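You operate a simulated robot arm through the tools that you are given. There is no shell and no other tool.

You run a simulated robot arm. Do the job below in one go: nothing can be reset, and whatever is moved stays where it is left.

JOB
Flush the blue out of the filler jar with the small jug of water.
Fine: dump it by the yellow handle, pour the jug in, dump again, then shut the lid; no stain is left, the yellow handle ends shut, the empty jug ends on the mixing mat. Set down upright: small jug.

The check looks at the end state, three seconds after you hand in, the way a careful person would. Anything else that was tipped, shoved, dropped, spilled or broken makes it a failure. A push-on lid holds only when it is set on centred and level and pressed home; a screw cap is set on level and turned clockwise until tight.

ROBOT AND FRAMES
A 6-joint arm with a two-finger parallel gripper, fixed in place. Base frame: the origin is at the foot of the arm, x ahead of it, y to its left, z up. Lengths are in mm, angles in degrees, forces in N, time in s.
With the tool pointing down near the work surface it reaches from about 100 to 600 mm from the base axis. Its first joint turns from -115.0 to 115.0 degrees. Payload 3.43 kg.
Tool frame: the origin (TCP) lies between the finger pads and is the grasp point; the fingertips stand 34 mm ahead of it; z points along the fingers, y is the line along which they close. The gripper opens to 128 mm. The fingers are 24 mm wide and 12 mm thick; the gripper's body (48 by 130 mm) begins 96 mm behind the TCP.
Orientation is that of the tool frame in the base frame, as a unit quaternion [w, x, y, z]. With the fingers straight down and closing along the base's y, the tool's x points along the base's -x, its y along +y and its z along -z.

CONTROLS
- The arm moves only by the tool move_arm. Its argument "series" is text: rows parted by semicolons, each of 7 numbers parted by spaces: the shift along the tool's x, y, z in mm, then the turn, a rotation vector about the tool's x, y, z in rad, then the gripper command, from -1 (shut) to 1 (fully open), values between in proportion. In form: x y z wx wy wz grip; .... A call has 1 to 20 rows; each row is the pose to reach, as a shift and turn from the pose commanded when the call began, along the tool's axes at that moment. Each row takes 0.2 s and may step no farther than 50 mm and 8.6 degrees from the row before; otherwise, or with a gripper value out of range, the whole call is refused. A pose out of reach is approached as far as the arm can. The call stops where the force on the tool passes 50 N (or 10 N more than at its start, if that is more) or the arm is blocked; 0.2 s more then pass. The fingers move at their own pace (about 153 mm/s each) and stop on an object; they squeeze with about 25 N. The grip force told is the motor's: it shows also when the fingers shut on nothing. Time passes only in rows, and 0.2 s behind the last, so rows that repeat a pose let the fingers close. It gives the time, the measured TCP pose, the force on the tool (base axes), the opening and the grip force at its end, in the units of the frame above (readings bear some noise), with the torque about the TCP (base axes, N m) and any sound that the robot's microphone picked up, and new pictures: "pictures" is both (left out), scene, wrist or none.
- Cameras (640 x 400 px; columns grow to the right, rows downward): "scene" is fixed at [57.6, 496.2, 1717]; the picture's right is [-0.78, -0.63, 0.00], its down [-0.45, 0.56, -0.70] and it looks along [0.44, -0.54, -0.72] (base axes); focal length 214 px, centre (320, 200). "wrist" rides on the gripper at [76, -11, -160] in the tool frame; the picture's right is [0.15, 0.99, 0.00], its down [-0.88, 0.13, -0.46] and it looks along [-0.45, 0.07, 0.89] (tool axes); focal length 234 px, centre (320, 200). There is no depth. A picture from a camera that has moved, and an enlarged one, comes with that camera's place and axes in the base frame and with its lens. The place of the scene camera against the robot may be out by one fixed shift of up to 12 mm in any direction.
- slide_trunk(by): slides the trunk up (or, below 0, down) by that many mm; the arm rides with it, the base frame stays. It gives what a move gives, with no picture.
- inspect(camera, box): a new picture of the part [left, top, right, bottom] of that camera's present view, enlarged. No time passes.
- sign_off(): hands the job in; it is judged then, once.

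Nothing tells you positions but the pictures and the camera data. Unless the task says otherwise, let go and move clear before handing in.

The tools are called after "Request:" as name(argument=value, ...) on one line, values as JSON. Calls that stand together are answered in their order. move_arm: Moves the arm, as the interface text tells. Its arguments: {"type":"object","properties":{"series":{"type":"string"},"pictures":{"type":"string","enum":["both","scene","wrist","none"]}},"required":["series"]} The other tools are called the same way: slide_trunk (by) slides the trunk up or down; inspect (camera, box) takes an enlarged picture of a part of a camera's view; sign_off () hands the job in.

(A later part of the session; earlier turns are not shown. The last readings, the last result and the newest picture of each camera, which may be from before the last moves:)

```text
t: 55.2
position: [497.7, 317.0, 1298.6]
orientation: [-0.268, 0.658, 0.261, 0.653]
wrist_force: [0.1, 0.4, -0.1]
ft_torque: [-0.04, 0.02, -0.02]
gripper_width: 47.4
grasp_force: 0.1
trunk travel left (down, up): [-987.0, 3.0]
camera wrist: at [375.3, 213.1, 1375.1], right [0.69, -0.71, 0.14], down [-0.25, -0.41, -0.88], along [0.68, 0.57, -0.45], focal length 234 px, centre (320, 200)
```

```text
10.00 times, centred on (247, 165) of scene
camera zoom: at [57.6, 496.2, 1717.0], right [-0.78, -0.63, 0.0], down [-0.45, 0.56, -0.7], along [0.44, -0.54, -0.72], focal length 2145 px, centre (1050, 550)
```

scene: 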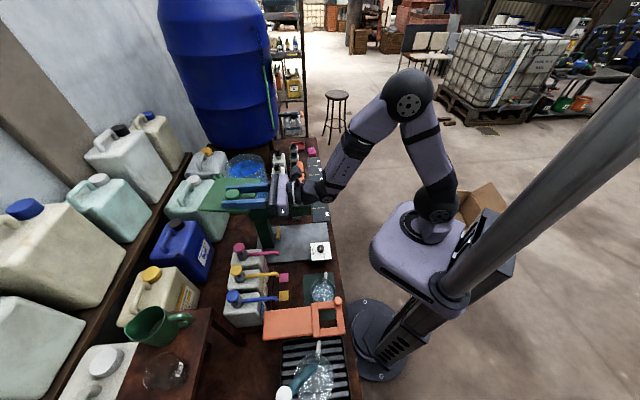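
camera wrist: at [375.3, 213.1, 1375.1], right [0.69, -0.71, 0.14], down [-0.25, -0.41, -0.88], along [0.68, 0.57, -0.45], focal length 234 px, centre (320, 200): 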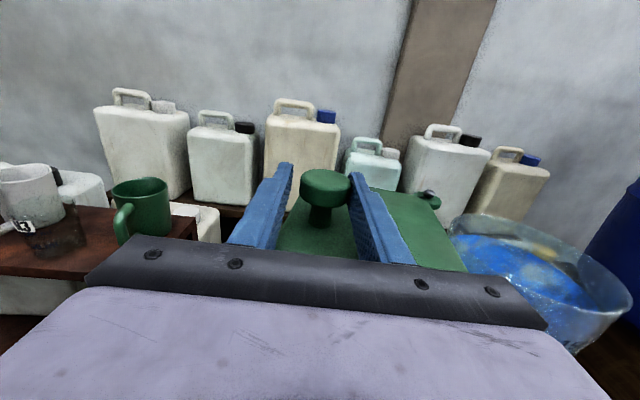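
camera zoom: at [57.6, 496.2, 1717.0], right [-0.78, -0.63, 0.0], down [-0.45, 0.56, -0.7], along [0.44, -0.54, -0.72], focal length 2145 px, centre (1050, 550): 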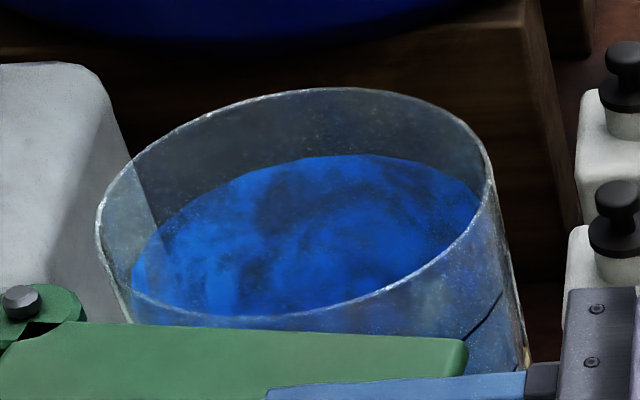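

The jar is empty with a blue film on its walls, and its mouth (centre ≈ (650,186), rim z≈1260, radius ≈70) is clear of the lid. I'll release the knob by opening slightly and backing away.

Request:
move_arm(series="0 4 0 0 0 0 0; 0 4 -5 0 0 0 0.1; 0 4 -40 0 0 0 0.1; 0 4 -80 0 0 0 0.1; 0 4 -120 0 0 0 0.1; 0 4 -150 0 0 0 0.1", pictures="both")

Request:
inspect(camera="scene", box=[170, 130, 298, 210])

```text
t: 56.6
position: [471.6, 233.1, 1298.3]
orientation: [-0.268, 0.658, 0.261, 0.654]
wrist_force: [-0.9, -0.5, -0.1]
ft_torque: [-0.02, 0.0, 0.0]
gripper_width: 70.6
grasp_force: 0.1
out of reach, approached as far as the arm can: row 4, 5, 6
trunk travel left (down, up): [-987.0, 3.0]
camera wrist: at [349.4, 129.0, 1375.6], right [0.69, -0.71, 0.14], down [-0.25, -0.4, -0.88], along [0.68, 0.57, -0.45], focal length 234 px, centre (320, 200)
```

scene: 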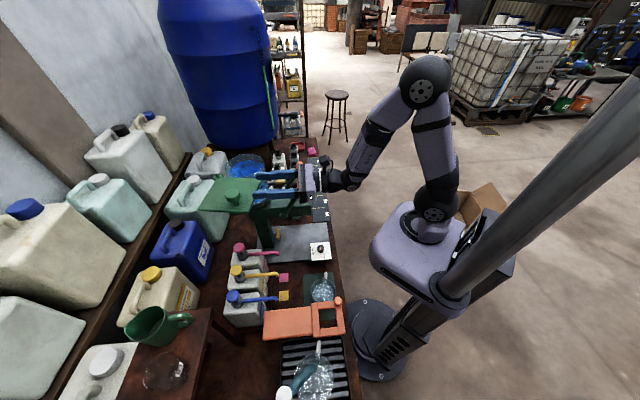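
wrist: 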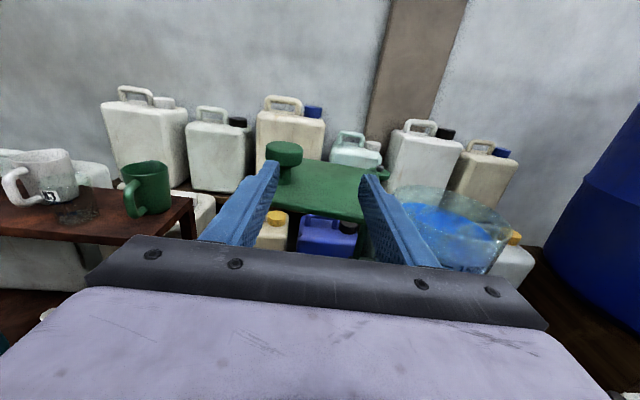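

```text
5.00 times, centred on (234, 170) of scene
camera zoom: at [57.6, 496.2, 1717.0], right [-0.78, -0.63, 0.0], down [-0.45, 0.56, -0.7], along [0.44, -0.54, -0.72], focal length 1072 px, centre (750, 350)
```

zoom: 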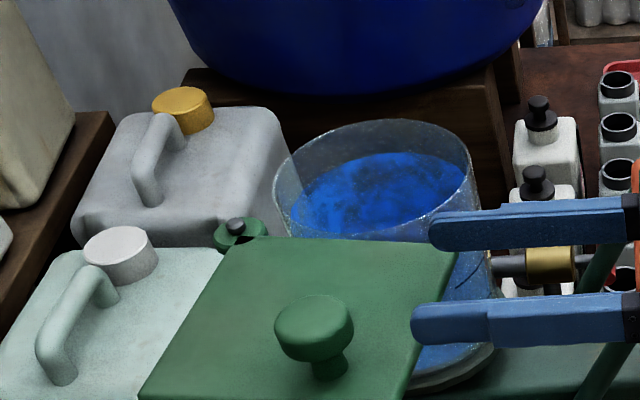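

The lid stays open. Level poses that close are at the arm's folding limit, so I'll pitch the tool down while moving back and toward the mat.

Request:
move_arm(series="0 -5 -15 0 -0.143 0 0.3; 0 -12 -30 0 -0.286 0 0.3; -15 -19 -45 0 -0.428 0 0.3; -40 -26 -58 0 -0.571 0 0.3; -65 -33 -70 0 -0.714 0 0.3; -90 -40 -80 0 -0.857 0 0.3; -115 -47 -90 0 -1.0 0 0.3; -140 -54 -100 0 -1.142 0 0.3; -165 -61 -108 0 -1.285 0 0.3; -190 -68 -117 0 -1.428 0 0.3; -218 -74 -125 0 -1.571 0 0.3", pictures="both")

```text
t: 59.0
position: [329.9, 200.4, 1080.2]
orientation: [-0.003, 0.928, 0.373, -0.005]
wrist_force: [-0.3, -0.4, -0.6]
ft_torque: [-0.02, 0.04, 0.0]
gripper_width: 83.2
grasp_force: 0.0
out of reach, approached as far as the arm can: row 1, 2, 3, 4
trunk travel left (down, up): [-987.0, 3.0]
camera wrist: at [378.0, 260.2, 1239.2], right [0.79, -0.61, -0.01], down [-0.54, -0.71, 0.46], along [-0.29, -0.36, -0.89], focal length 234 px, centre (320, 200)
```

scene: 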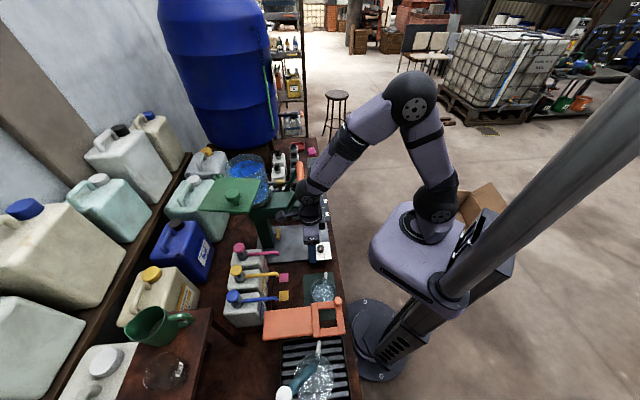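
wrist: 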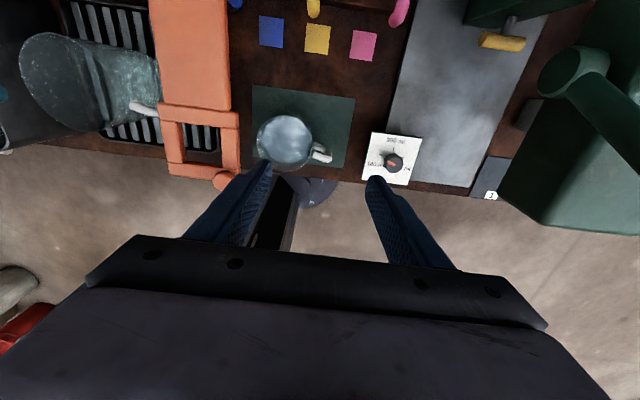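

Tool is pointing down with the jug in view. I'll enlarge the jug and the orange stand for accurate positions.

Request:
inspect(camera="wrist", box=[230, 75, 390, 195])

Request:
inspect(camera="wrist", box=[130, 0, 290, 200])

Request:
inspect(camera="scene", box=[285, 255, 365, 335])

```text
3.33 times, centred on (310, 135) of wrist
camera zoom: at [378.0, 260.2, 1239.2], right [0.79, -0.61, -0.01], down [-0.54, -0.71, 0.46], along [-0.29, -0.36, -0.89], focal length 781 px, centre (353, 417)
```

zoom: 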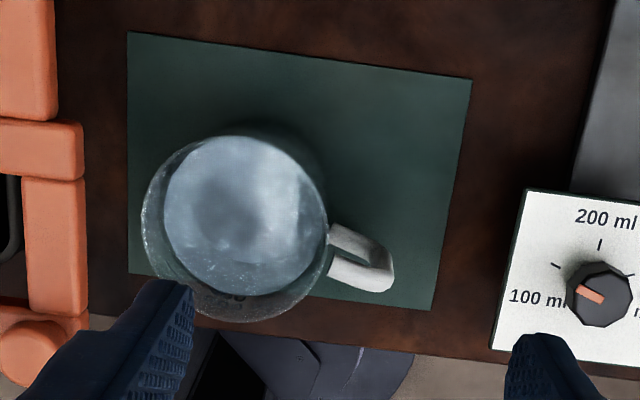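

```text
2.00 times, centred on (210, 100) of wrist
camera zoom: at [378.0, 260.2, 1239.2], right [0.79, -0.61, -0.01], down [-0.54, -0.71, 0.46], along [-0.29, -0.36, -0.89], focal length 468 px, centre (540, 400)
```

zoom: 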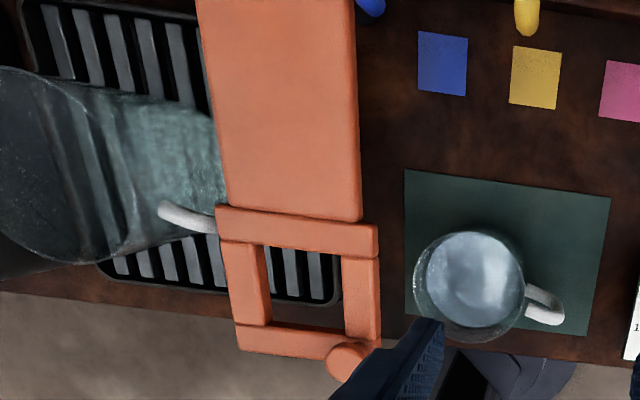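

```text
5.00 times, centred on (325, 295) of scene
camera zoom: at [57.6, 496.2, 1717.0], right [-0.78, -0.63, 0.0], down [-0.45, 0.56, -0.7], along [0.44, -0.54, -0.72], focal length 1072 px, centre (295, -275)
```

zoom: 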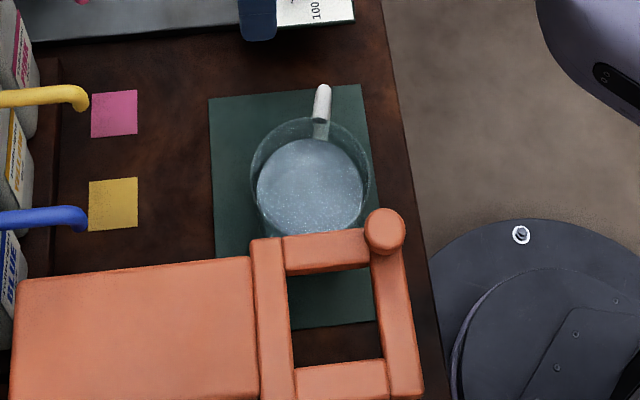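

The jug's rim centre is at about (262, 218), handle azimuth −60°, reaching 87 mm out. I'll turn the tool so the fingers straddle the jug along the table-depth direction (clear of the handle), open fully, and hover above it.

Request:
move_arm(series="-3.4 -5.4 7.3 0 0 0.143 1; -6.7 -10.9 14.6 0 0 0.286 1; -10 -16.3 21.9 0 0 0.428 1; -13.4 -21.7 29 0 0 0.571 1; -16.7 -27.1 36.4 0 0 0.714 1; -20 -32.6 43.7 0 0 0.857 1; -23.4 -38 51 0 0 1.0 1; -26.8 -43.4 58 0 0 1.142 1; -30.1 -48.9 65.6 0 0 1.285 1; -33.5 -54.3 73 0 0 1.428 1; -36.8 -59.7 80 0 0 1.571 1", pictures="both")

```text
t: 61.4
position: [237.4, 197.0, 964.2]
orientation: [-0.016, 0.92, -0.392, 0.003]
wrist_force: [-0.2, 0.4, -0.2]
ft_torque: [-0.01, -0.01, 0.0]
gripper_width: 128.1
grasp_force: 0.1
out of reach, approached as far as the arm can: row 1, 2, 3, 4, 5, 6, 7, 8, 9, 10, 11
trunk travel left (down, up): [-987.0, 3.0]
camera wrist: at [294.7, 145.0, 1124.3], right [-0.61, -0.79, -0.03], down [-0.71, 0.53, 0.46], along [-0.34, 0.3, -0.89], focal length 234 px, centre (320, 200)
```

scene: 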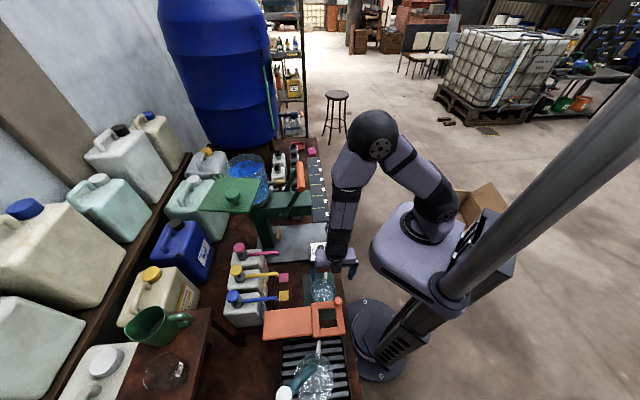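
wrist: 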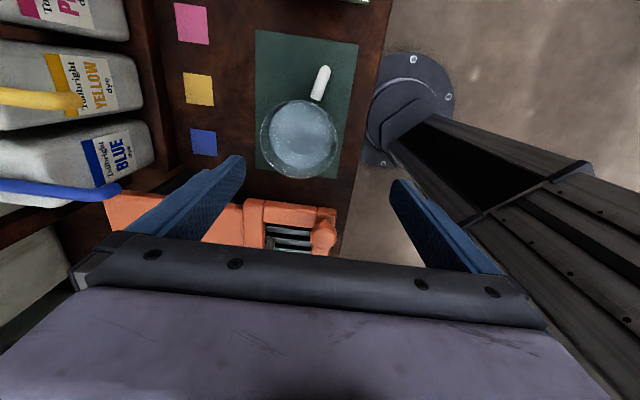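

The arm drifted a bit at its folding limit, but it's now above the mat. I'll take an enlarged look for precise jug position.

Request:
inspect(camera="wrist", box=[230, 50, 370, 190])

```text
2.86 times, centred on (300, 120) of wrist
camera zoom: at [294.7, 145.0, 1124.3], right [-0.61, -0.79, -0.03], down [-0.71, 0.53, 0.46], along [-0.34, 0.3, -0.89], focal length 669 px, centre (377, 429)
```

zoom: 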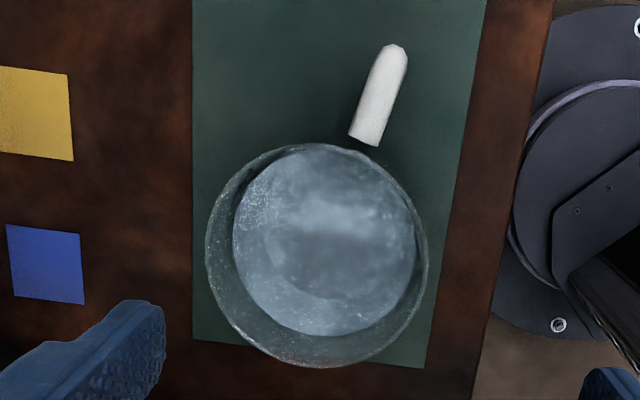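

Jug centre refined to (262.6, 217.5), rim radius 50. Moving directly above it, correcting the small tilt, and descending to z≈890.

Request:
move_arm(series="1 -8 19 -0.01 0.002 0 1; 2 -15 38 -0.02 0.004 0 1; 3.2 -23 56 -0.03 0.006 0 1; 3.2 -30 75 -0.032 0.007 0 1; 3.2 -30 75 -0.032 0.007 0 1", pictures="wrist")

```text
t: 62.6
position: [256.2, 207.9, 889.2]
orientation: [0.011, 0.92, -0.392, -0.006]
wrist_force: [0.1, -0.2, 0.3]
ft_torque: [0.0, 0.01, -0.02]
gripper_width: 127.7
grasp_force: 0.1
out of reach, approached as far as the arm can: row 1, 2, 3, 4, 5
trunk travel left (down, up): [-987.0, 3.0]
camera wrist: at [319.2, 163.4, 1047.9], right [-0.61, -0.79, 0.03], down [-0.69, 0.55, 0.46], along [-0.38, 0.26, -0.89], focal length 234 px, centre (320, 200)
```

wrist: 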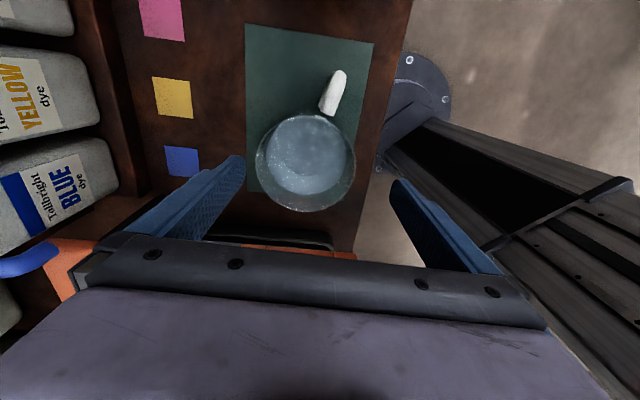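

Slightly short of the target. I'll command the remaining correction and see if it converges.

Request:
move_arm(series="-1.2 -5 0 0.012 0.001 0 1; -2.5 -11.3 0 0.025 0.002 0 1; -2.5 -11.3 0 0.025 0.002 0 1; -2.5 -11.3 0 0.025 0.002 0 1", pictures="none")

```text
t: 63.6
position: [262.1, 217.1, 887.8]
orientation: [0.003, 0.92, -0.392, -0.003]
wrist_force: [-0.7, 0.2, -0.2]
ft_torque: [-0.01, -0.04, 0.02]
gripper_width: 128.1
grasp_force: 0.1
trunk travel left (down, up): [-987.0, 3.0]
```

Now precisely above the jug. Lowering the trunk by 108 mm so the fingers straddle the jug.

Request:
slide_trunk(by=-108)

Request:
inspect(camera="scene", box=[275, 235, 375, 335])

Request:
inspect(camera="wrist", box=[160, 50, 480, 270])

```text
t: 65.0
position: [260.7, 218.5, 779.3]
orientation: [0.004, 0.92, -0.391, -0.002]
wrist_force: [0.5, 0.7, 0.0]
ft_torque: [0.05, 0.02, 0.02]
gripper_width: 128.2
grasp_force: 0.0
trunk travel left (down, up): [-879.0, 111.0]
```

```text
4.00 times, centred on (325, 285) of scene
camera zoom: at [57.6, 496.2, 1717.0], right [-0.78, -0.63, 0.0], down [-0.45, 0.56, -0.7], along [0.44, -0.54, -0.72], focal length 858 px, centre (300, -140)
```

zoom: 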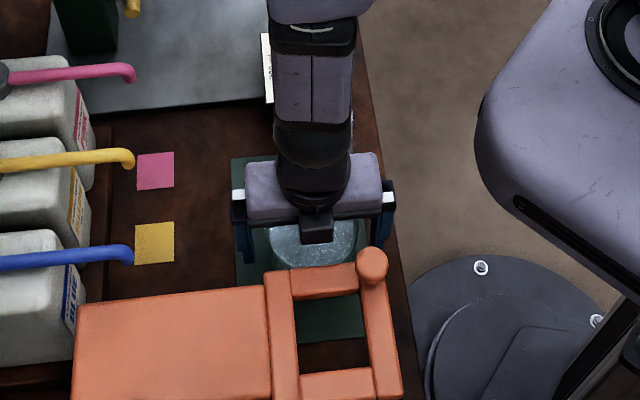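

```text
1.82 times, centred on (320, 160) of wrist
camera zoom: at [322.8, 170.9, 939.3], right [-0.61, -0.79, 0.01], down [-0.7, 0.55, 0.46], along [-0.37, 0.27, -0.89], focal length 426 px, centre (320, 273)
```

zoom: 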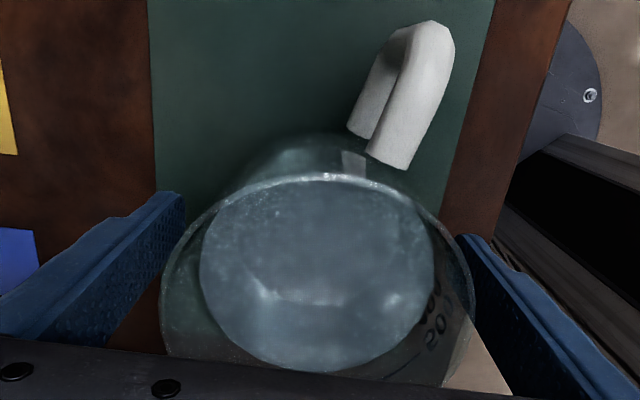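

The jug is centred between the fingers. Closing gently.

Request:
move_arm(series="0 0 0 0 0 0 0.75; 0 0 0 0 0 0 0.6; 0 0 0 0 0 0 -1; 0 0 0 0 0 0 -1", pictures="none")

```text
t: 66.0
position: [262.3, 218.2, 780.8]
orientation: [0.004, 0.92, -0.392, -0.003]
wrist_force: [0.2, 1.1, 2.5]
ft_torque: [-0.13, 0.18, 0.01]
gripper_width: 99.5
grasp_force: 24.8
trunk travel left (down, up): [-879.0, 111.0]
```

Gripped at 99.5 mm. Lifting 25 mm with the trunk to check it holds.

Request:
slide_trunk(by=25)

Request:
inspect(camera="wrist", box=[160, 50, 480, 270])

```text
t: 66.7
position: [261.8, 217.7, 804.3]
orientation: [0.004, 0.92, -0.391, -0.003]
wrist_force: [-0.1, 0.3, -5.1]
ft_torque: [0.06, 0.04, -0.01]
gripper_width: 99.4
grasp_force: 24.9
trunk travel left (down, up): [-904.0, 86.0]
```

```text
1.82 times, centred on (320, 160) of wrist
camera zoom: at [323.1, 171.2, 964.0], right [-0.61, -0.79, 0.01], down [-0.7, 0.55, 0.46], along [-0.37, 0.27, -0.89], focal length 426 px, centre (320, 273)
```

zoom: 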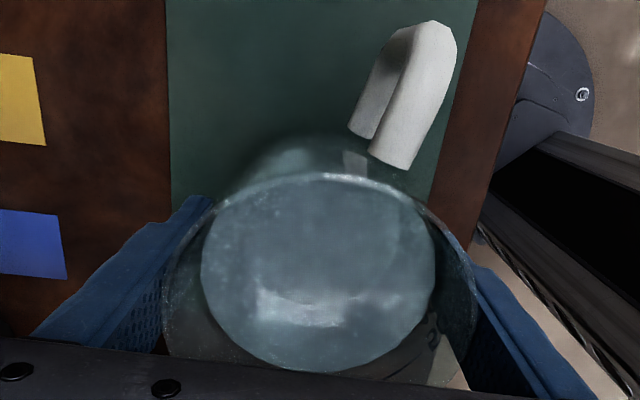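

It holds (about 0.5 kg). Now I'll twist the jug about 104° so its handle points away from me, while shifting it a little right and outward on the mat.

Request:
move_arm(series="4 -2 0 0 0 -0.13 -1; 8.4 -4.2 0 0 0 -0.26 -1; 12.6 -6.2 0 0 0 -0.39 -1; 16.8 -8.3 0 0 0 -0.52 -1; 21 -10.4 0 0 0 -0.65 -1; 25.2 -12.5 0 0 0 -0.78 -1; 29.4 -14.6 0 0 0 -0.91 -1; 33.7 -16.6 0 0 0 -1.04 -1; 37.9 -18.7 0 0 0 -1.17 -1; 42.1 -20.8 0 0 0 -1.3 -1; 46.3 -22.9 0 0 0 -1.43 -1; 50.5 -25 0 0 0 -1.56 -1; 54.7 -27 0 0 0 -1.69 -1; 58.9 -29.1 0 0 0 -1.815 -1; 58.9 -29.1 0 0 0 -1.815 -1", pictures="both")

```text
t: 69.9
position: [324.1, 195.3, 805.6]
orientation: [0.001, 0.875, 0.485, -0.005]
wrist_force: [-0.9, -0.4, -5.2]
ft_torque: [-0.05, 0.08, -0.02]
gripper_width: 99.5
grasp_force: 25.3
out of reach, approached as far as the arm can: row 5, 6, 7, 8, 9, 10
trunk travel left (down, up): [-904.0, 86.0]
camera wrist: at [355.2, 266.2, 964.3], right [0.92, -0.4, 0.0], down [-0.35, -0.81, 0.46], along [-0.19, -0.42, -0.89], focal length 234 px, centre (320, 200)
```

scene: 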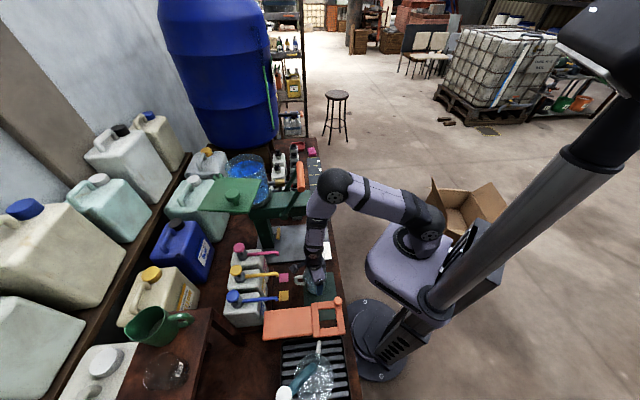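
wrist: 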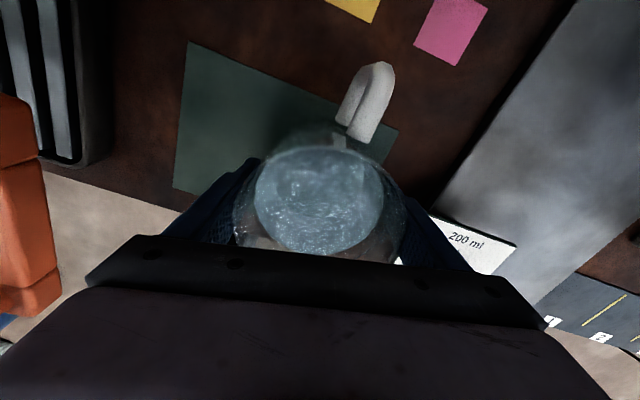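

The handle now points away from me and the water is intact. Lowering it back onto the mat.

Request:
slide_trunk(by=-24)

```text
t: 70.6
position: [324.8, 196.3, 780.9]
orientation: [0.0, 0.875, 0.484, -0.005]
wrist_force: [-0.6, 0.0, -4.5]
ft_torque: [-0.01, 0.03, 0.01]
gripper_width: 99.5
grasp_force: 25.2
trunk travel left (down, up): [-880.0, 110.0]
```

Request:
move_arm(series="0 0 0.7 0 0 0 -1; 0 0 1.4 0 0 0 -1; 0 0 1.4 0 0 0 -1", pictures="none")

```text
t: 71.4
position: [323.8, 196.0, 780.5]
orientation: [0.001, 0.875, 0.484, -0.003]
wrist_force: [-1.3, 0.0, 4.1]
ft_torque: [-0.06, -0.22, 0.0]
gripper_width: 99.6
grasp_force: 25.4
trunk travel left (down, up): [-880.0, 110.0]
```

On the mat now. Releasing, and raising clear.

Request:
move_arm(series="0 0 0 0 0 0 0.65; 0 0 0 0 0 0 0.8; 0 0 0 0 0 0 1; 0 0 0 0 0 0 1", pictures="none")

Request:
slide_trunk(by=105)

Request:
inspect(camera="wrist", box=[160, 20, 480, 240])

Request:
inspect(camera="scene", box=[265, 225, 375, 335])

```text
t: 72.4
position: [323.3, 195.8, 779.6]
orientation: [0.001, 0.875, 0.484, -0.005]
wrist_force: [-0.1, -0.3, -0.1]
ft_torque: [0.03, 0.02, 0.0]
gripper_width: 127.9
grasp_force: 0.0
trunk travel left (down, up): [-880.0, 110.0]
```

```text
t: 73.8
position: [323.3, 195.9, 885.5]
orientation: [0.0, 0.875, 0.484, -0.004]
wrist_force: [0.1, -0.4, -0.6]
ft_torque: [0.05, 0.01, 0.05]
gripper_width: 127.9
grasp_force: 0.0
trunk travel left (down, up): [-985.0, 5.0]
```

```text
1.82 times, centred on (320, 130) of wrist
camera zoom: at [355.0, 266.2, 1044.0], right [0.92, -0.4, 0.0], down [-0.35, -0.81, 0.46], along [-0.19, -0.42, -0.89], focal length 426 px, centre (320, 327)
```

zoom: 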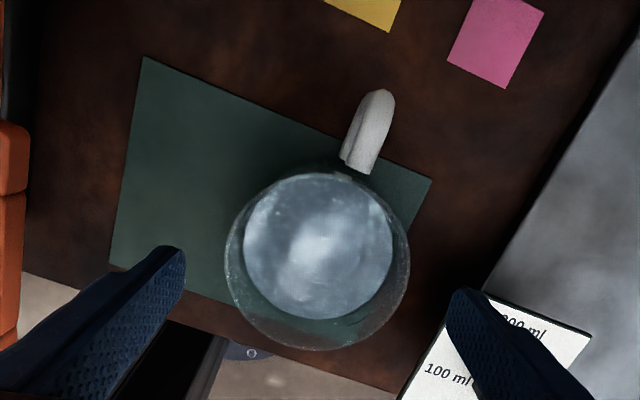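

```text
3.64 times, centred on (320, 280) of scene
camera zoom: at [57.6, 496.2, 1717.0], right [-0.78, -0.63, 0.0], down [-0.45, 0.56, -0.7], along [0.44, -0.54, -0.72], focal length 780 px, centre (320, -91)
```

zoom: 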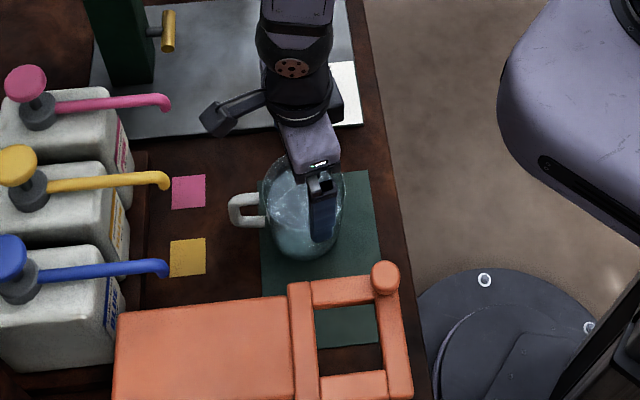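

The jug stands upright at (323.5, 195.8) with the handle pointing away. Now I'll yaw slightly and test levelling the tool above the jug, in stages.

Request:
move_arm(series="0 0 0 0 0 0.12 1; 0 0 0 0 0 0.24 1; 0 0 0 0 0 0.24 1", pictures="none")

Request:
move_arm(series="0 0 0 0 0.14 0 1; 0 0 0 0 0.28 0 1; 0 0 0 0 0.42 0 1; 0 0 0 0 0.56 0 1; 0 0 0 0 0.56 0 1", pictures="none")

```text
t: 74.6
position: [323.3, 195.1, 885.1]
orientation: [0.001, 0.927, 0.376, -0.004]
wrist_force: [-0.5, -0.1, -1.1]
ft_torque: [-0.03, 0.03, -0.01]
gripper_width: 128.0
grasp_force: 0.0
trunk travel left (down, up): [-985.0, 5.0]
```

```text
t: 75.8
position: [325.1, 188.0, 883.5]
orientation: [-0.102, 0.891, 0.363, 0.253]
wrist_force: [0.3, -0.1, -0.1]
ft_torque: [0.03, 0.01, -0.02]
gripper_width: 127.7
grasp_force: 0.1
out of reach, approached as far as the arm can: row 2, 3, 4, 5
trunk travel left (down, up): [-985.0, 5.0]
```

Folding limit again during the tilt, so I'll do the levelling further out (still well above everything) and then come back over the jug.

Request:
move_arm(series="25 -2 7 0 0 0 1; 50 -4 14 0 0.05 0 1; 75.6 -5.9 21.3 0 0.14 0 1; 75.6 -5.9 21.3 0 0.28 0 1; 75.6 -5.9 21.3 0 0.42 0 1; 75.6 -5.9 21.3 0 0.56 0 1; 75.6 -5.9 21.3 0 0.70 0 1; 75.6 -5.9 21.3 0 0.84 0 1; 75.6 -5.9 21.3 0 0.98 0 1; 75.6 -5.9 21.3 0 1.018 0 1; 75.6 -5.9 21.3 0 1.018 0 1", pictures="both")

```text
t: 78.2
position: [391.0, 247.2, 898.8]
orientation: [-0.267, 0.656, 0.266, 0.654]
wrist_force: [-0.4, 0.2, 0.0]
ft_torque: [-0.02, 0.0, -0.02]
gripper_width: 128.0
grasp_force: 0.0
out of reach, approached as far as the arm can: row 1, 2, 3, 4, 5, 9, 10, 11
trunk travel left (down, up): [-985.0, 5.0]
camera wrist: at [269.1, 141.3, 975.3], right [0.69, -0.71, 0.14], down [-0.24, -0.41, -0.88], along [0.68, 0.57, -0.45], focal length 234 px, centre (320, 200)
```

scene: 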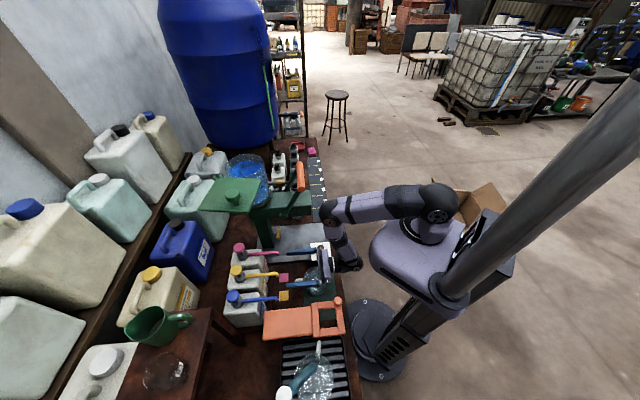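
wrist: 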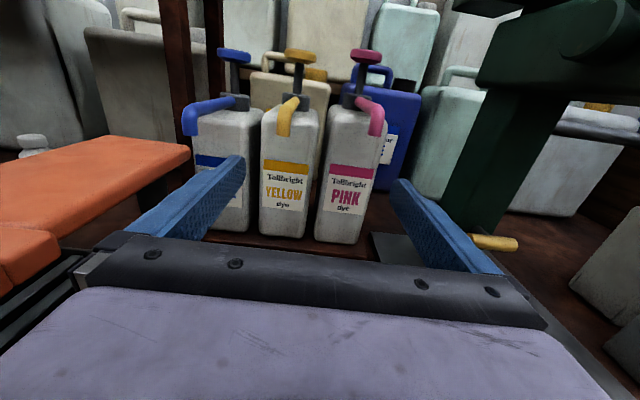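

Level pose reached further out, but the mat is too close in for a fully level grasp. I'll instead grasp with the tool pitched 30° below horizontal; moving back and down over the jug in steps, staying clear of the pump spouts (n≈510, z≈950).

Request:
move_arm(series="0 -3 -13 0 -0.13 0 1; -6 -5 -28 0 -0.26 0 1; -17 -7 -43 0 -0.39 0 1; -29 -9 -53 0 -0.5236 0 1; -44 -9.8 -61 0 -0.5236 0 1; -59 -10.2 -68 0 -0.5236 0 1; -59 -10.2 -68 0 -0.5236 0 1", pictures="both")

Request:
inspect(camera="wrist", box=[160, 80, 480, 280])

Request:
inspect(camera="scene", box=[265, 215, 375, 315])

```text
t: 79.8
position: [334.5, 205.5, 841.3]
orientation: [-0.188, 0.803, 0.325, 0.463]
wrist_force: [0.3, 0.6, 0.1]
ft_torque: [0.02, 0.0, -0.02]
gripper_width: 127.8
grasp_force: 0.0
trunk travel left (down, up): [-985.0, 5.0]
camera wrist: at [254.3, 143.0, 987.4], right [0.74, -0.66, 0.13], down [-0.51, -0.68, -0.53], along [0.44, 0.33, -0.84], focal length 234 px, centre (320, 200)
```

scene: 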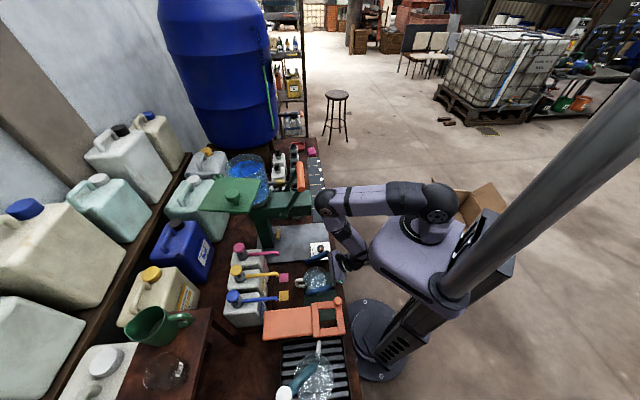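
wrist: 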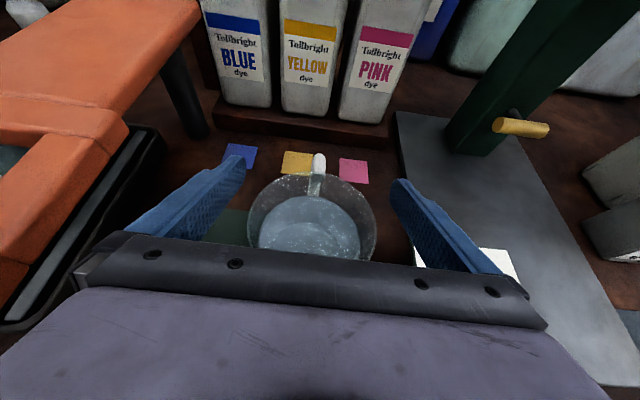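

```text
2.00 times, centred on (320, 180) of wrist
camera zoom: at [254.3, 143.0, 987.4], right [0.74, -0.66, 0.13], down [-0.51, -0.68, -0.53], along [0.44, 0.33, -0.84], focal length 468 px, centre (320, 240)
```

zoom: 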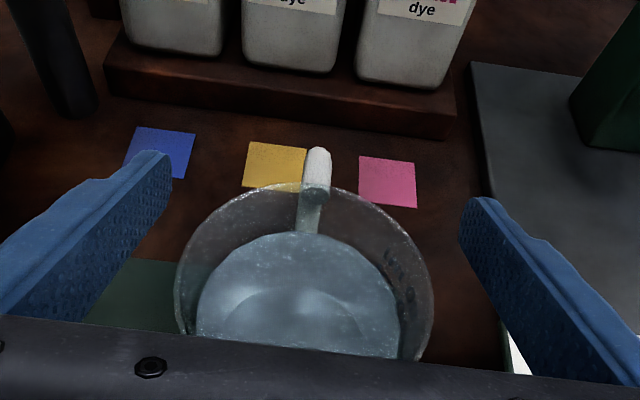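

```text
4.00 times, centred on (320, 265) of scene
camera zoom: at [57.6, 496.2, 1717.0], right [-0.78, -0.63, 0.0], down [-0.45, 0.56, -0.7], along [0.44, -0.54, -0.72], focal length 858 px, centre (320, -60)
```

zoom: 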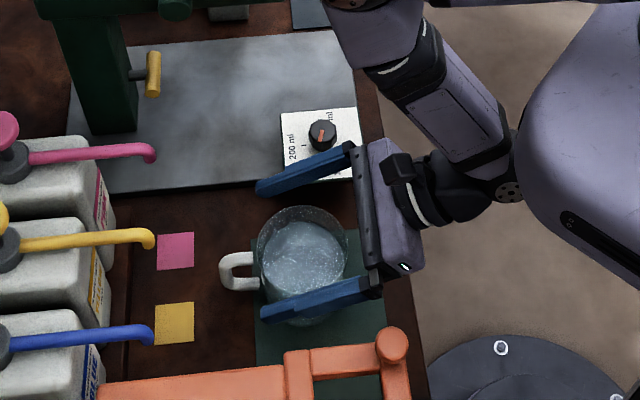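

In position above the jug with the fingers on either side. Descending to grasp height z≈774.

Request:
move_arm(series="-12 -0.4 2.7 0 0 0 1; -25 -0.9 5.4 0 0 0 1; -37.3 -1.3 8.1 0 0 0 1; -47 -1.5 12.5 0 0 0 1; -56 -1.7 16.8 0 0 0 1; -65.6 -1.8 21 0 0 0 1; -65.6 -1.8 21 0 0 0 1", pictures="both")

Request:
inspect(camera="wrist", box=[160, 80, 480, 280])

Request:
inspect(camera="scene", box=[265, 215, 375, 315])

```text
t: 81.4
position: [323.7, 197.6, 773.6]
orientation: [-0.189, 0.803, 0.326, 0.462]
wrist_force: [-0.6, 0.2, -0.1]
ft_torque: [-0.01, 0.03, 0.0]
gripper_width: 128.0
grasp_force: 0.0
trunk travel left (down, up): [-985.0, 5.0]
camera wrist: at [243.8, 134.5, 919.3], right [0.74, -0.66, 0.13], down [-0.51, -0.68, -0.53], along [0.44, 0.33, -0.84], focal length 234 px, centre (320, 200)
```

scene: 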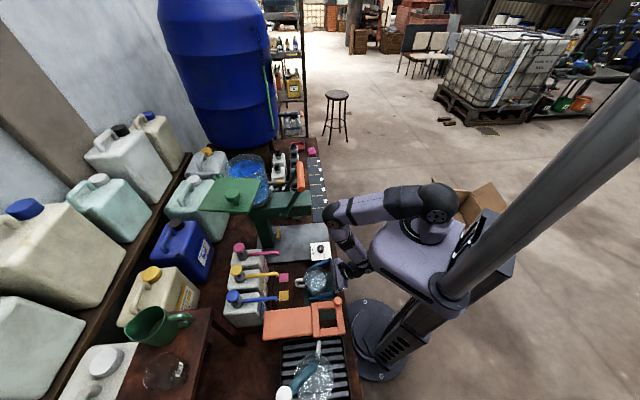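
wrist: 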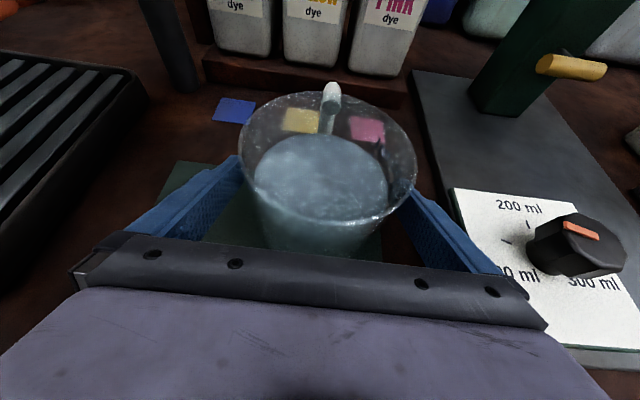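

```text
2.00 times, centred on (320, 180) of wrist
camera zoom: at [243.8, 134.5, 919.3], right [0.74, -0.66, 0.13], down [-0.51, -0.68, -0.53], along [0.44, 0.33, -0.84], focal length 468 px, centre (320, 240)
```

zoom: 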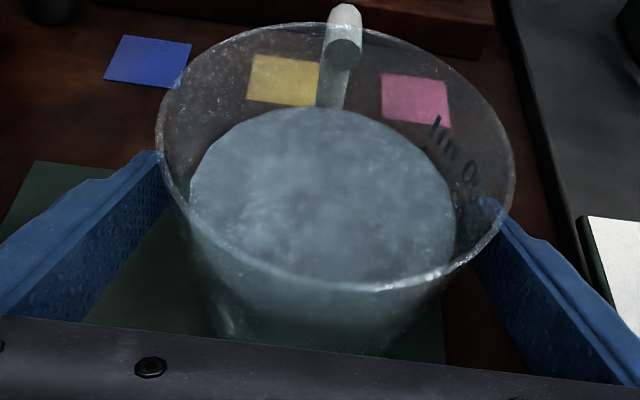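

```text
4.00 times, centred on (320, 265) of scene
camera zoom: at [57.6, 496.2, 1717.0], right [-0.78, -0.63, 0.0], down [-0.45, 0.56, -0.7], along [0.44, -0.54, -0.72], focal length 858 px, centre (320, -60)
```

zoom: 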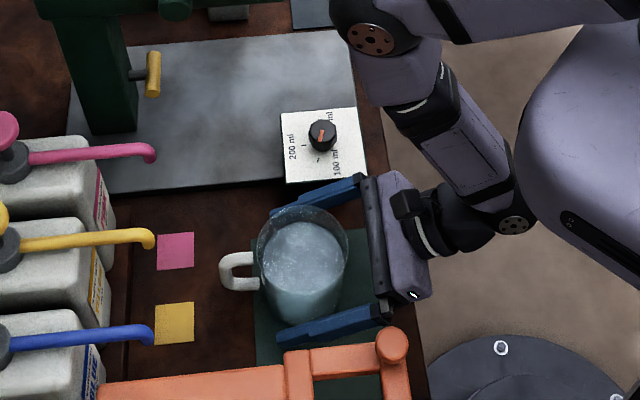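

The jug (slightly tapered) sits between the fingers. Closing to grip.

Request:
move_arm(series="0 0 0 0 0 0 0.75; 0 0 0 0 0 0 0.55; 0 0 0 0 0 0 -1; 0 0 0 0 0 0 -1; 0 0 0 0 0 0 -1", pictures="none")

```text
t: 82.6
position: [323.2, 197.0, 774.1]
orientation: [-0.189, 0.803, 0.326, 0.462]
wrist_force: [-0.4, 1.7, 0.4]
ft_torque: [-0.02, -0.12, 0.02]
gripper_width: 92.1
grasp_force: 24.9
trunk travel left (down, up): [-985.0, 5.0]
```

Gripped at 92 mm. Lifting slightly to check the hold.

Request:
move_arm(series="4.3 0 -2.5 0 0 0 -1; 8.7 0 -5 0 0 0 -1; 17.3 0 -10 0 0 0 -1; 17.3 0 -10 0 0 0 -1", pictures="wrist")

Request:
inspect(camera="scene", box=[265, 215, 375, 315])

```text
t: 83.6
position: [322.6, 197.2, 793.3]
orientation: [-0.188, 0.803, 0.325, 0.462]
wrist_force: [-0.4, -0.7, -5.0]
ft_torque: [-0.06, 0.02, 0.0]
gripper_width: 91.9
grasp_force: 24.9
trunk travel left (down, up): [-985.0, 5.0]
camera wrist: at [243.0, 134.8, 938.9], right [0.74, -0.66, 0.13], down [-0.51, -0.68, -0.53], along [0.44, 0.33, -0.84], focal length 234 px, centre (320, 200)
```

wrist: 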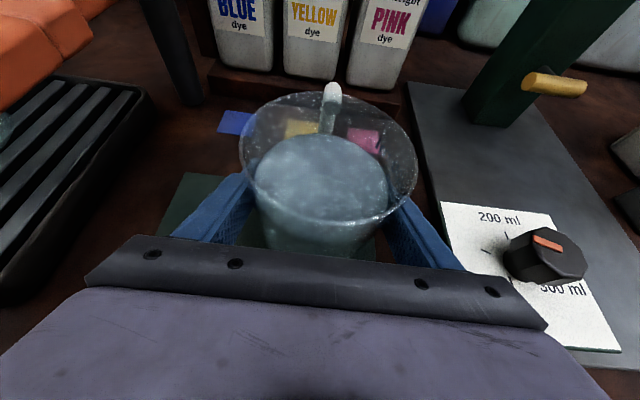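

```text
4.00 times, centred on (320, 265) of scene
camera zoom: at [57.6, 496.2, 1717.0], right [-0.78, -0.63, 0.0], down [-0.45, 0.56, -0.7], along [0.44, -0.54, -0.72], focal length 858 px, centre (320, -60)
```

zoom: 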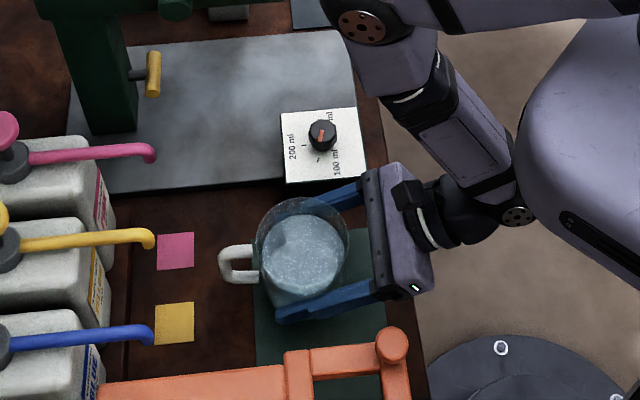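

The jug is held (about 0.5 kg). I'll carry it up and to the right in slow steps, keeping it upright and clear of the dial panel.

Request:
move_arm(series="12.3 4.5 -8.7 0 0 0 -1; 26.9 11.5 -19.4 0 0 0 -1; 41.8 21.5 -31.5 0 0 0 -1; 55.1 33.5 -42.6 0 0 0 -1; 66.9 46.5 -54.1 0 0 0 -1; 74.3 62.5 -65.3 0 0 0 -1; 77.7 80.5 -75.4 0 0 0 -1; 78.1 99.5 -84.8 0 0 0 -1; 75.8 118.5 -92.7 0 0 0 -1; 75.8 118.5 -92.7 0 0 0 -1", pictures="both")

```text
t: 85.8
position: [375.0, 83.8, 905.0]
orientation: [-0.188, 0.803, 0.326, 0.461]
wrist_force: [0.1, -0.7, -4.6]
ft_torque: [-0.06, 0.05, 0.03]
gripper_width: 91.9
grasp_force: 24.3
trunk travel left (down, up): [-985.0, 5.0]
camera wrist: at [295.9, 21.6, 1051.6], right [0.74, -0.66, 0.13], down [-0.51, -0.68, -0.53], along [0.44, 0.33, -0.84], focal length 234 px, centre (320, 200)
```

scene: 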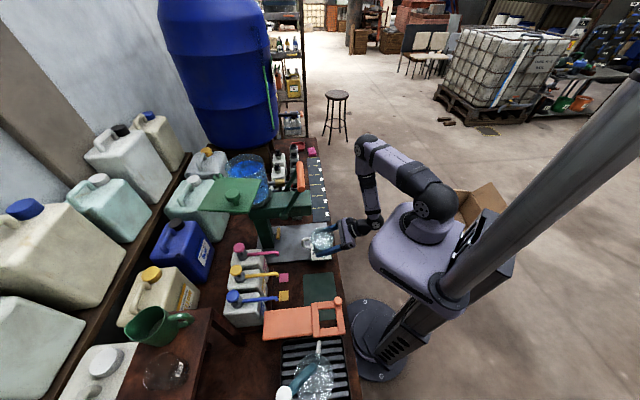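
wrist: 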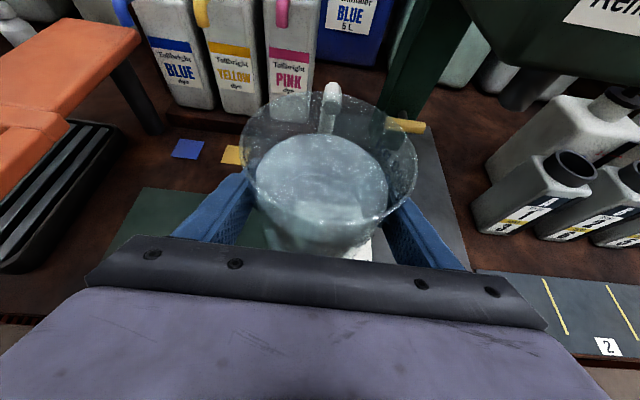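

Jug upright and water intact. Continuing right, passing in front of and below the filler head, then starting to rise.

Request:
move_arm(series="-4 18.7 -6.9 0 0 0 -1; -8 38.7 -13.9 0 0 0 -1; -11.5 58.7 -19.9 0 0 0 -1; -14.5 78.7 -25.1 0 0 0 -1; -17 98.7 -29.4 0 0 0 -1; -19 118.7 -32.9 0 0 0 -1; -20 139.7 -34.6 0 0 0 -1; -21 160.7 -36.4 0 0 0 -1; -21.5 182.7 -37.2 0 0 0 -1; -17.2 204.7 -39.7 0 0 0 -1; -8.5 226.7 -44.7 0 0 0 -1; 4.5 243.7 -52.2 0 0 0 -1; 4.5 243.7 -52.2 0 0 0 -1", pictures="both")

```text
t: 88.6
position: [438.4, -51.6, 916.7]
orientation: [-0.184, 0.803, 0.325, 0.465]
wrist_force: [0.1, -0.6, -4.7]
ft_torque: [-0.05, 0.07, -0.01]
gripper_width: 92.0
grasp_force: 24.7
out of reach, approached as far as the arm can: row 8, 9, 10, 11, 12, 13
trunk travel left (down, up): [-985.0, 5.0]
camera wrist: at [356.7, -112.3, 1062.6], right [0.74, -0.66, 0.13], down [-0.51, -0.68, -0.53], along [0.44, 0.33, -0.84], focal length 234 px, centre (320, 200)
```

scene: 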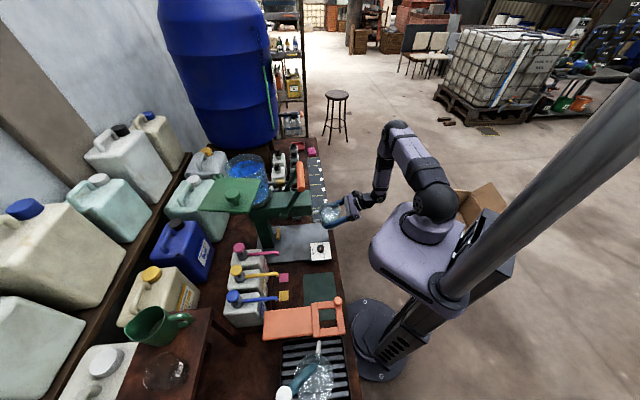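
wrist: 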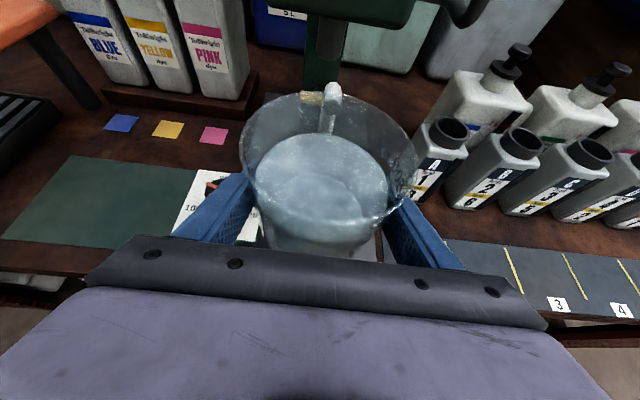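

The heading limit was reached there, so I'll swing the heading right by 22° (jug stays upright) while continuing to the right.

Request:
move_arm(series="0.6 10 -1.5 -0.1 0 0.058 -1; 1.8 30 -4.5 -0.2 0 0.115 -1; 3 50 -7.5 -0.29 0 0.167 -1; 4.2 70 -10.5 -0.3326 0 0.192 -1; 5.4 88 -13.4 -0.3326 0 0.192 -1; 6 99.4 -15 -0.3326 0 0.192 -1; 6 99.4 -15 -0.3326 0 0.192 -1", pictures="wrist")

```text
t: 90.2
position: [482.3, -112.6, 920.8]
orientation: [-0.092, 0.85, 0.167, 0.491]
wrist_force: [-0.1, -0.2, -5.0]
ft_torque: [-0.02, 0.03, -0.01]
gripper_width: 91.9
grasp_force: 25.0
out of reach, approached as far as the arm can: row 5, 6, 7
trunk travel left (down, up): [-985.0, 5.0]
camera wrist: at [384.5, -139.4, 1067.0], right [0.44, -0.89, 0.13], down [-0.72, -0.44, -0.53], along [0.53, 0.14, -0.84], focal length 234 px, centre (320, 200)
```

wrist: 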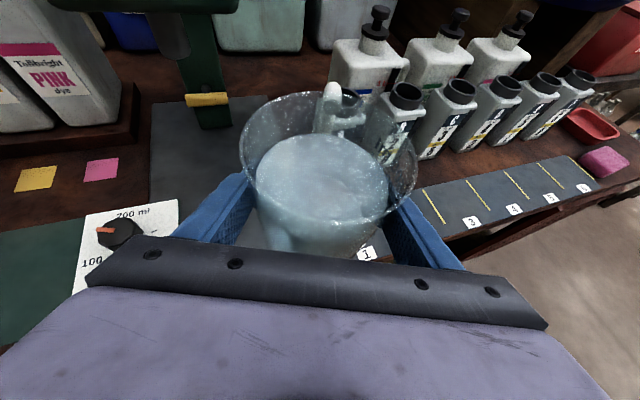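

Reached a clear spot right of the filler head. Now raising the jug straight up with the arm.

Request:
move_arm(series="17.3 0 -10 0 0 0 -1; 36.8 0 -21.3 0 0 0 -1; 58.5 0 -33.8 0 0 0 -1; 80.1 0 -46.3 0 0 0 -1; 101.8 0 -58.8 0 0 0 -1; 123.4 0 -71.3 0 0 0 -1; 145.1 0 -83.8 0 0 0 -1; 166.7 0 -96.3 0 0 0 -1; 166.7 0 -96.3 0 0 0 -1", pictures="both")

```text
t: 92.2
position: [436.3, -78.0, 1054.3]
orientation: [-0.094, 0.85, 0.166, 0.491]
wrist_force: [0.4, 0.6, -4.7]
ft_torque: [-0.03, 0.1, 0.02]
gripper_width: 91.8
grasp_force: 25.2
out of reach, approached as far as the arm can: row 1, 2, 3, 4, 5, 6, 7, 8, 9
trunk travel left (down, up): [-985.0, 5.0]
camera wrist: at [337.4, -105.9, 1200.1], right [0.44, -0.89, 0.13], down [-0.72, -0.44, -0.53], along [0.53, 0.14, -0.84], focal length 234 px, centre (320, 200)
```

scene: 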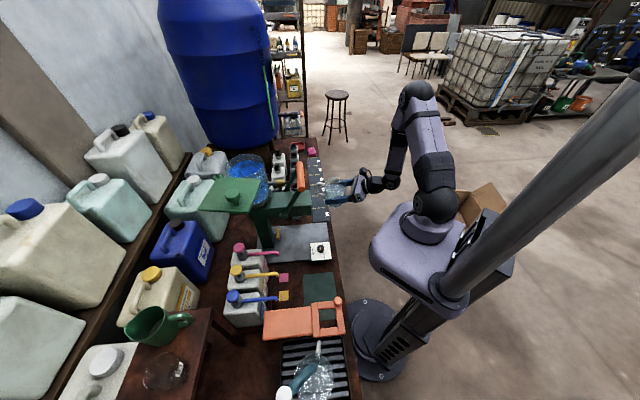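
wrist: 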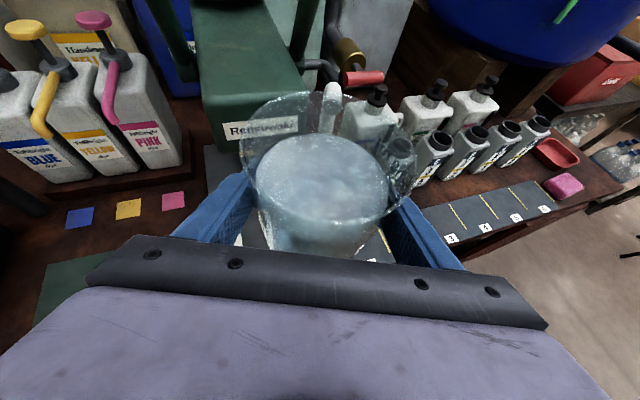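

I now understand the right-side limit (first joint). I'll instead rise on the left of the filler head, between the lever and the pumps. First, straight back down to z≈910.

Request:
move_arm(series="-20.8 0 12 0 0 0 -1; -41.6 0 24 0 0 0 -1; -62.4 -5 36 0 0 0 -1; -83.2 -10 48 0 0 0 -1; -104 -15 60 0 0 0 -1; -125.6 -20 72.5 0 0 0 -1; -125.6 -20 72.5 0 0 0 -1", pictures="wrist")

```text
t: 93.8
position: [425.7, -54.5, 910.8]
orientation: [-0.095, 0.851, 0.166, 0.489]
wrist_force: [0.7, 0.6, -4.7]
ft_torque: [-0.01, 0.05, -0.02]
gripper_width: 91.8
grasp_force: 25.0
trunk travel left (down, up): [-985.0, 5.0]
camera wrist: at [327.5, -83.3, 1055.8], right [0.44, -0.89, 0.13], down [-0.73, -0.44, -0.53], along [0.53, 0.14, -0.84], focal length 234 px, centre (320, 200)
```

wrist: 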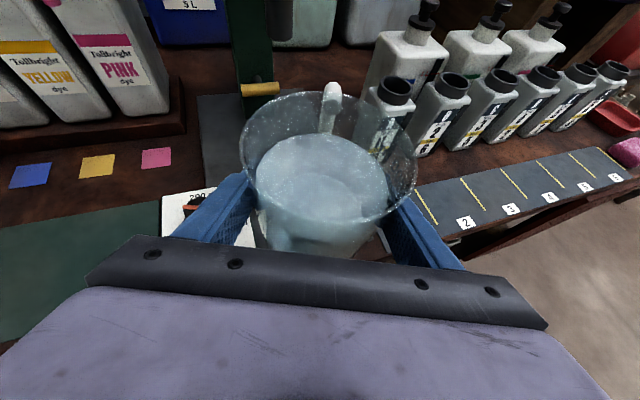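

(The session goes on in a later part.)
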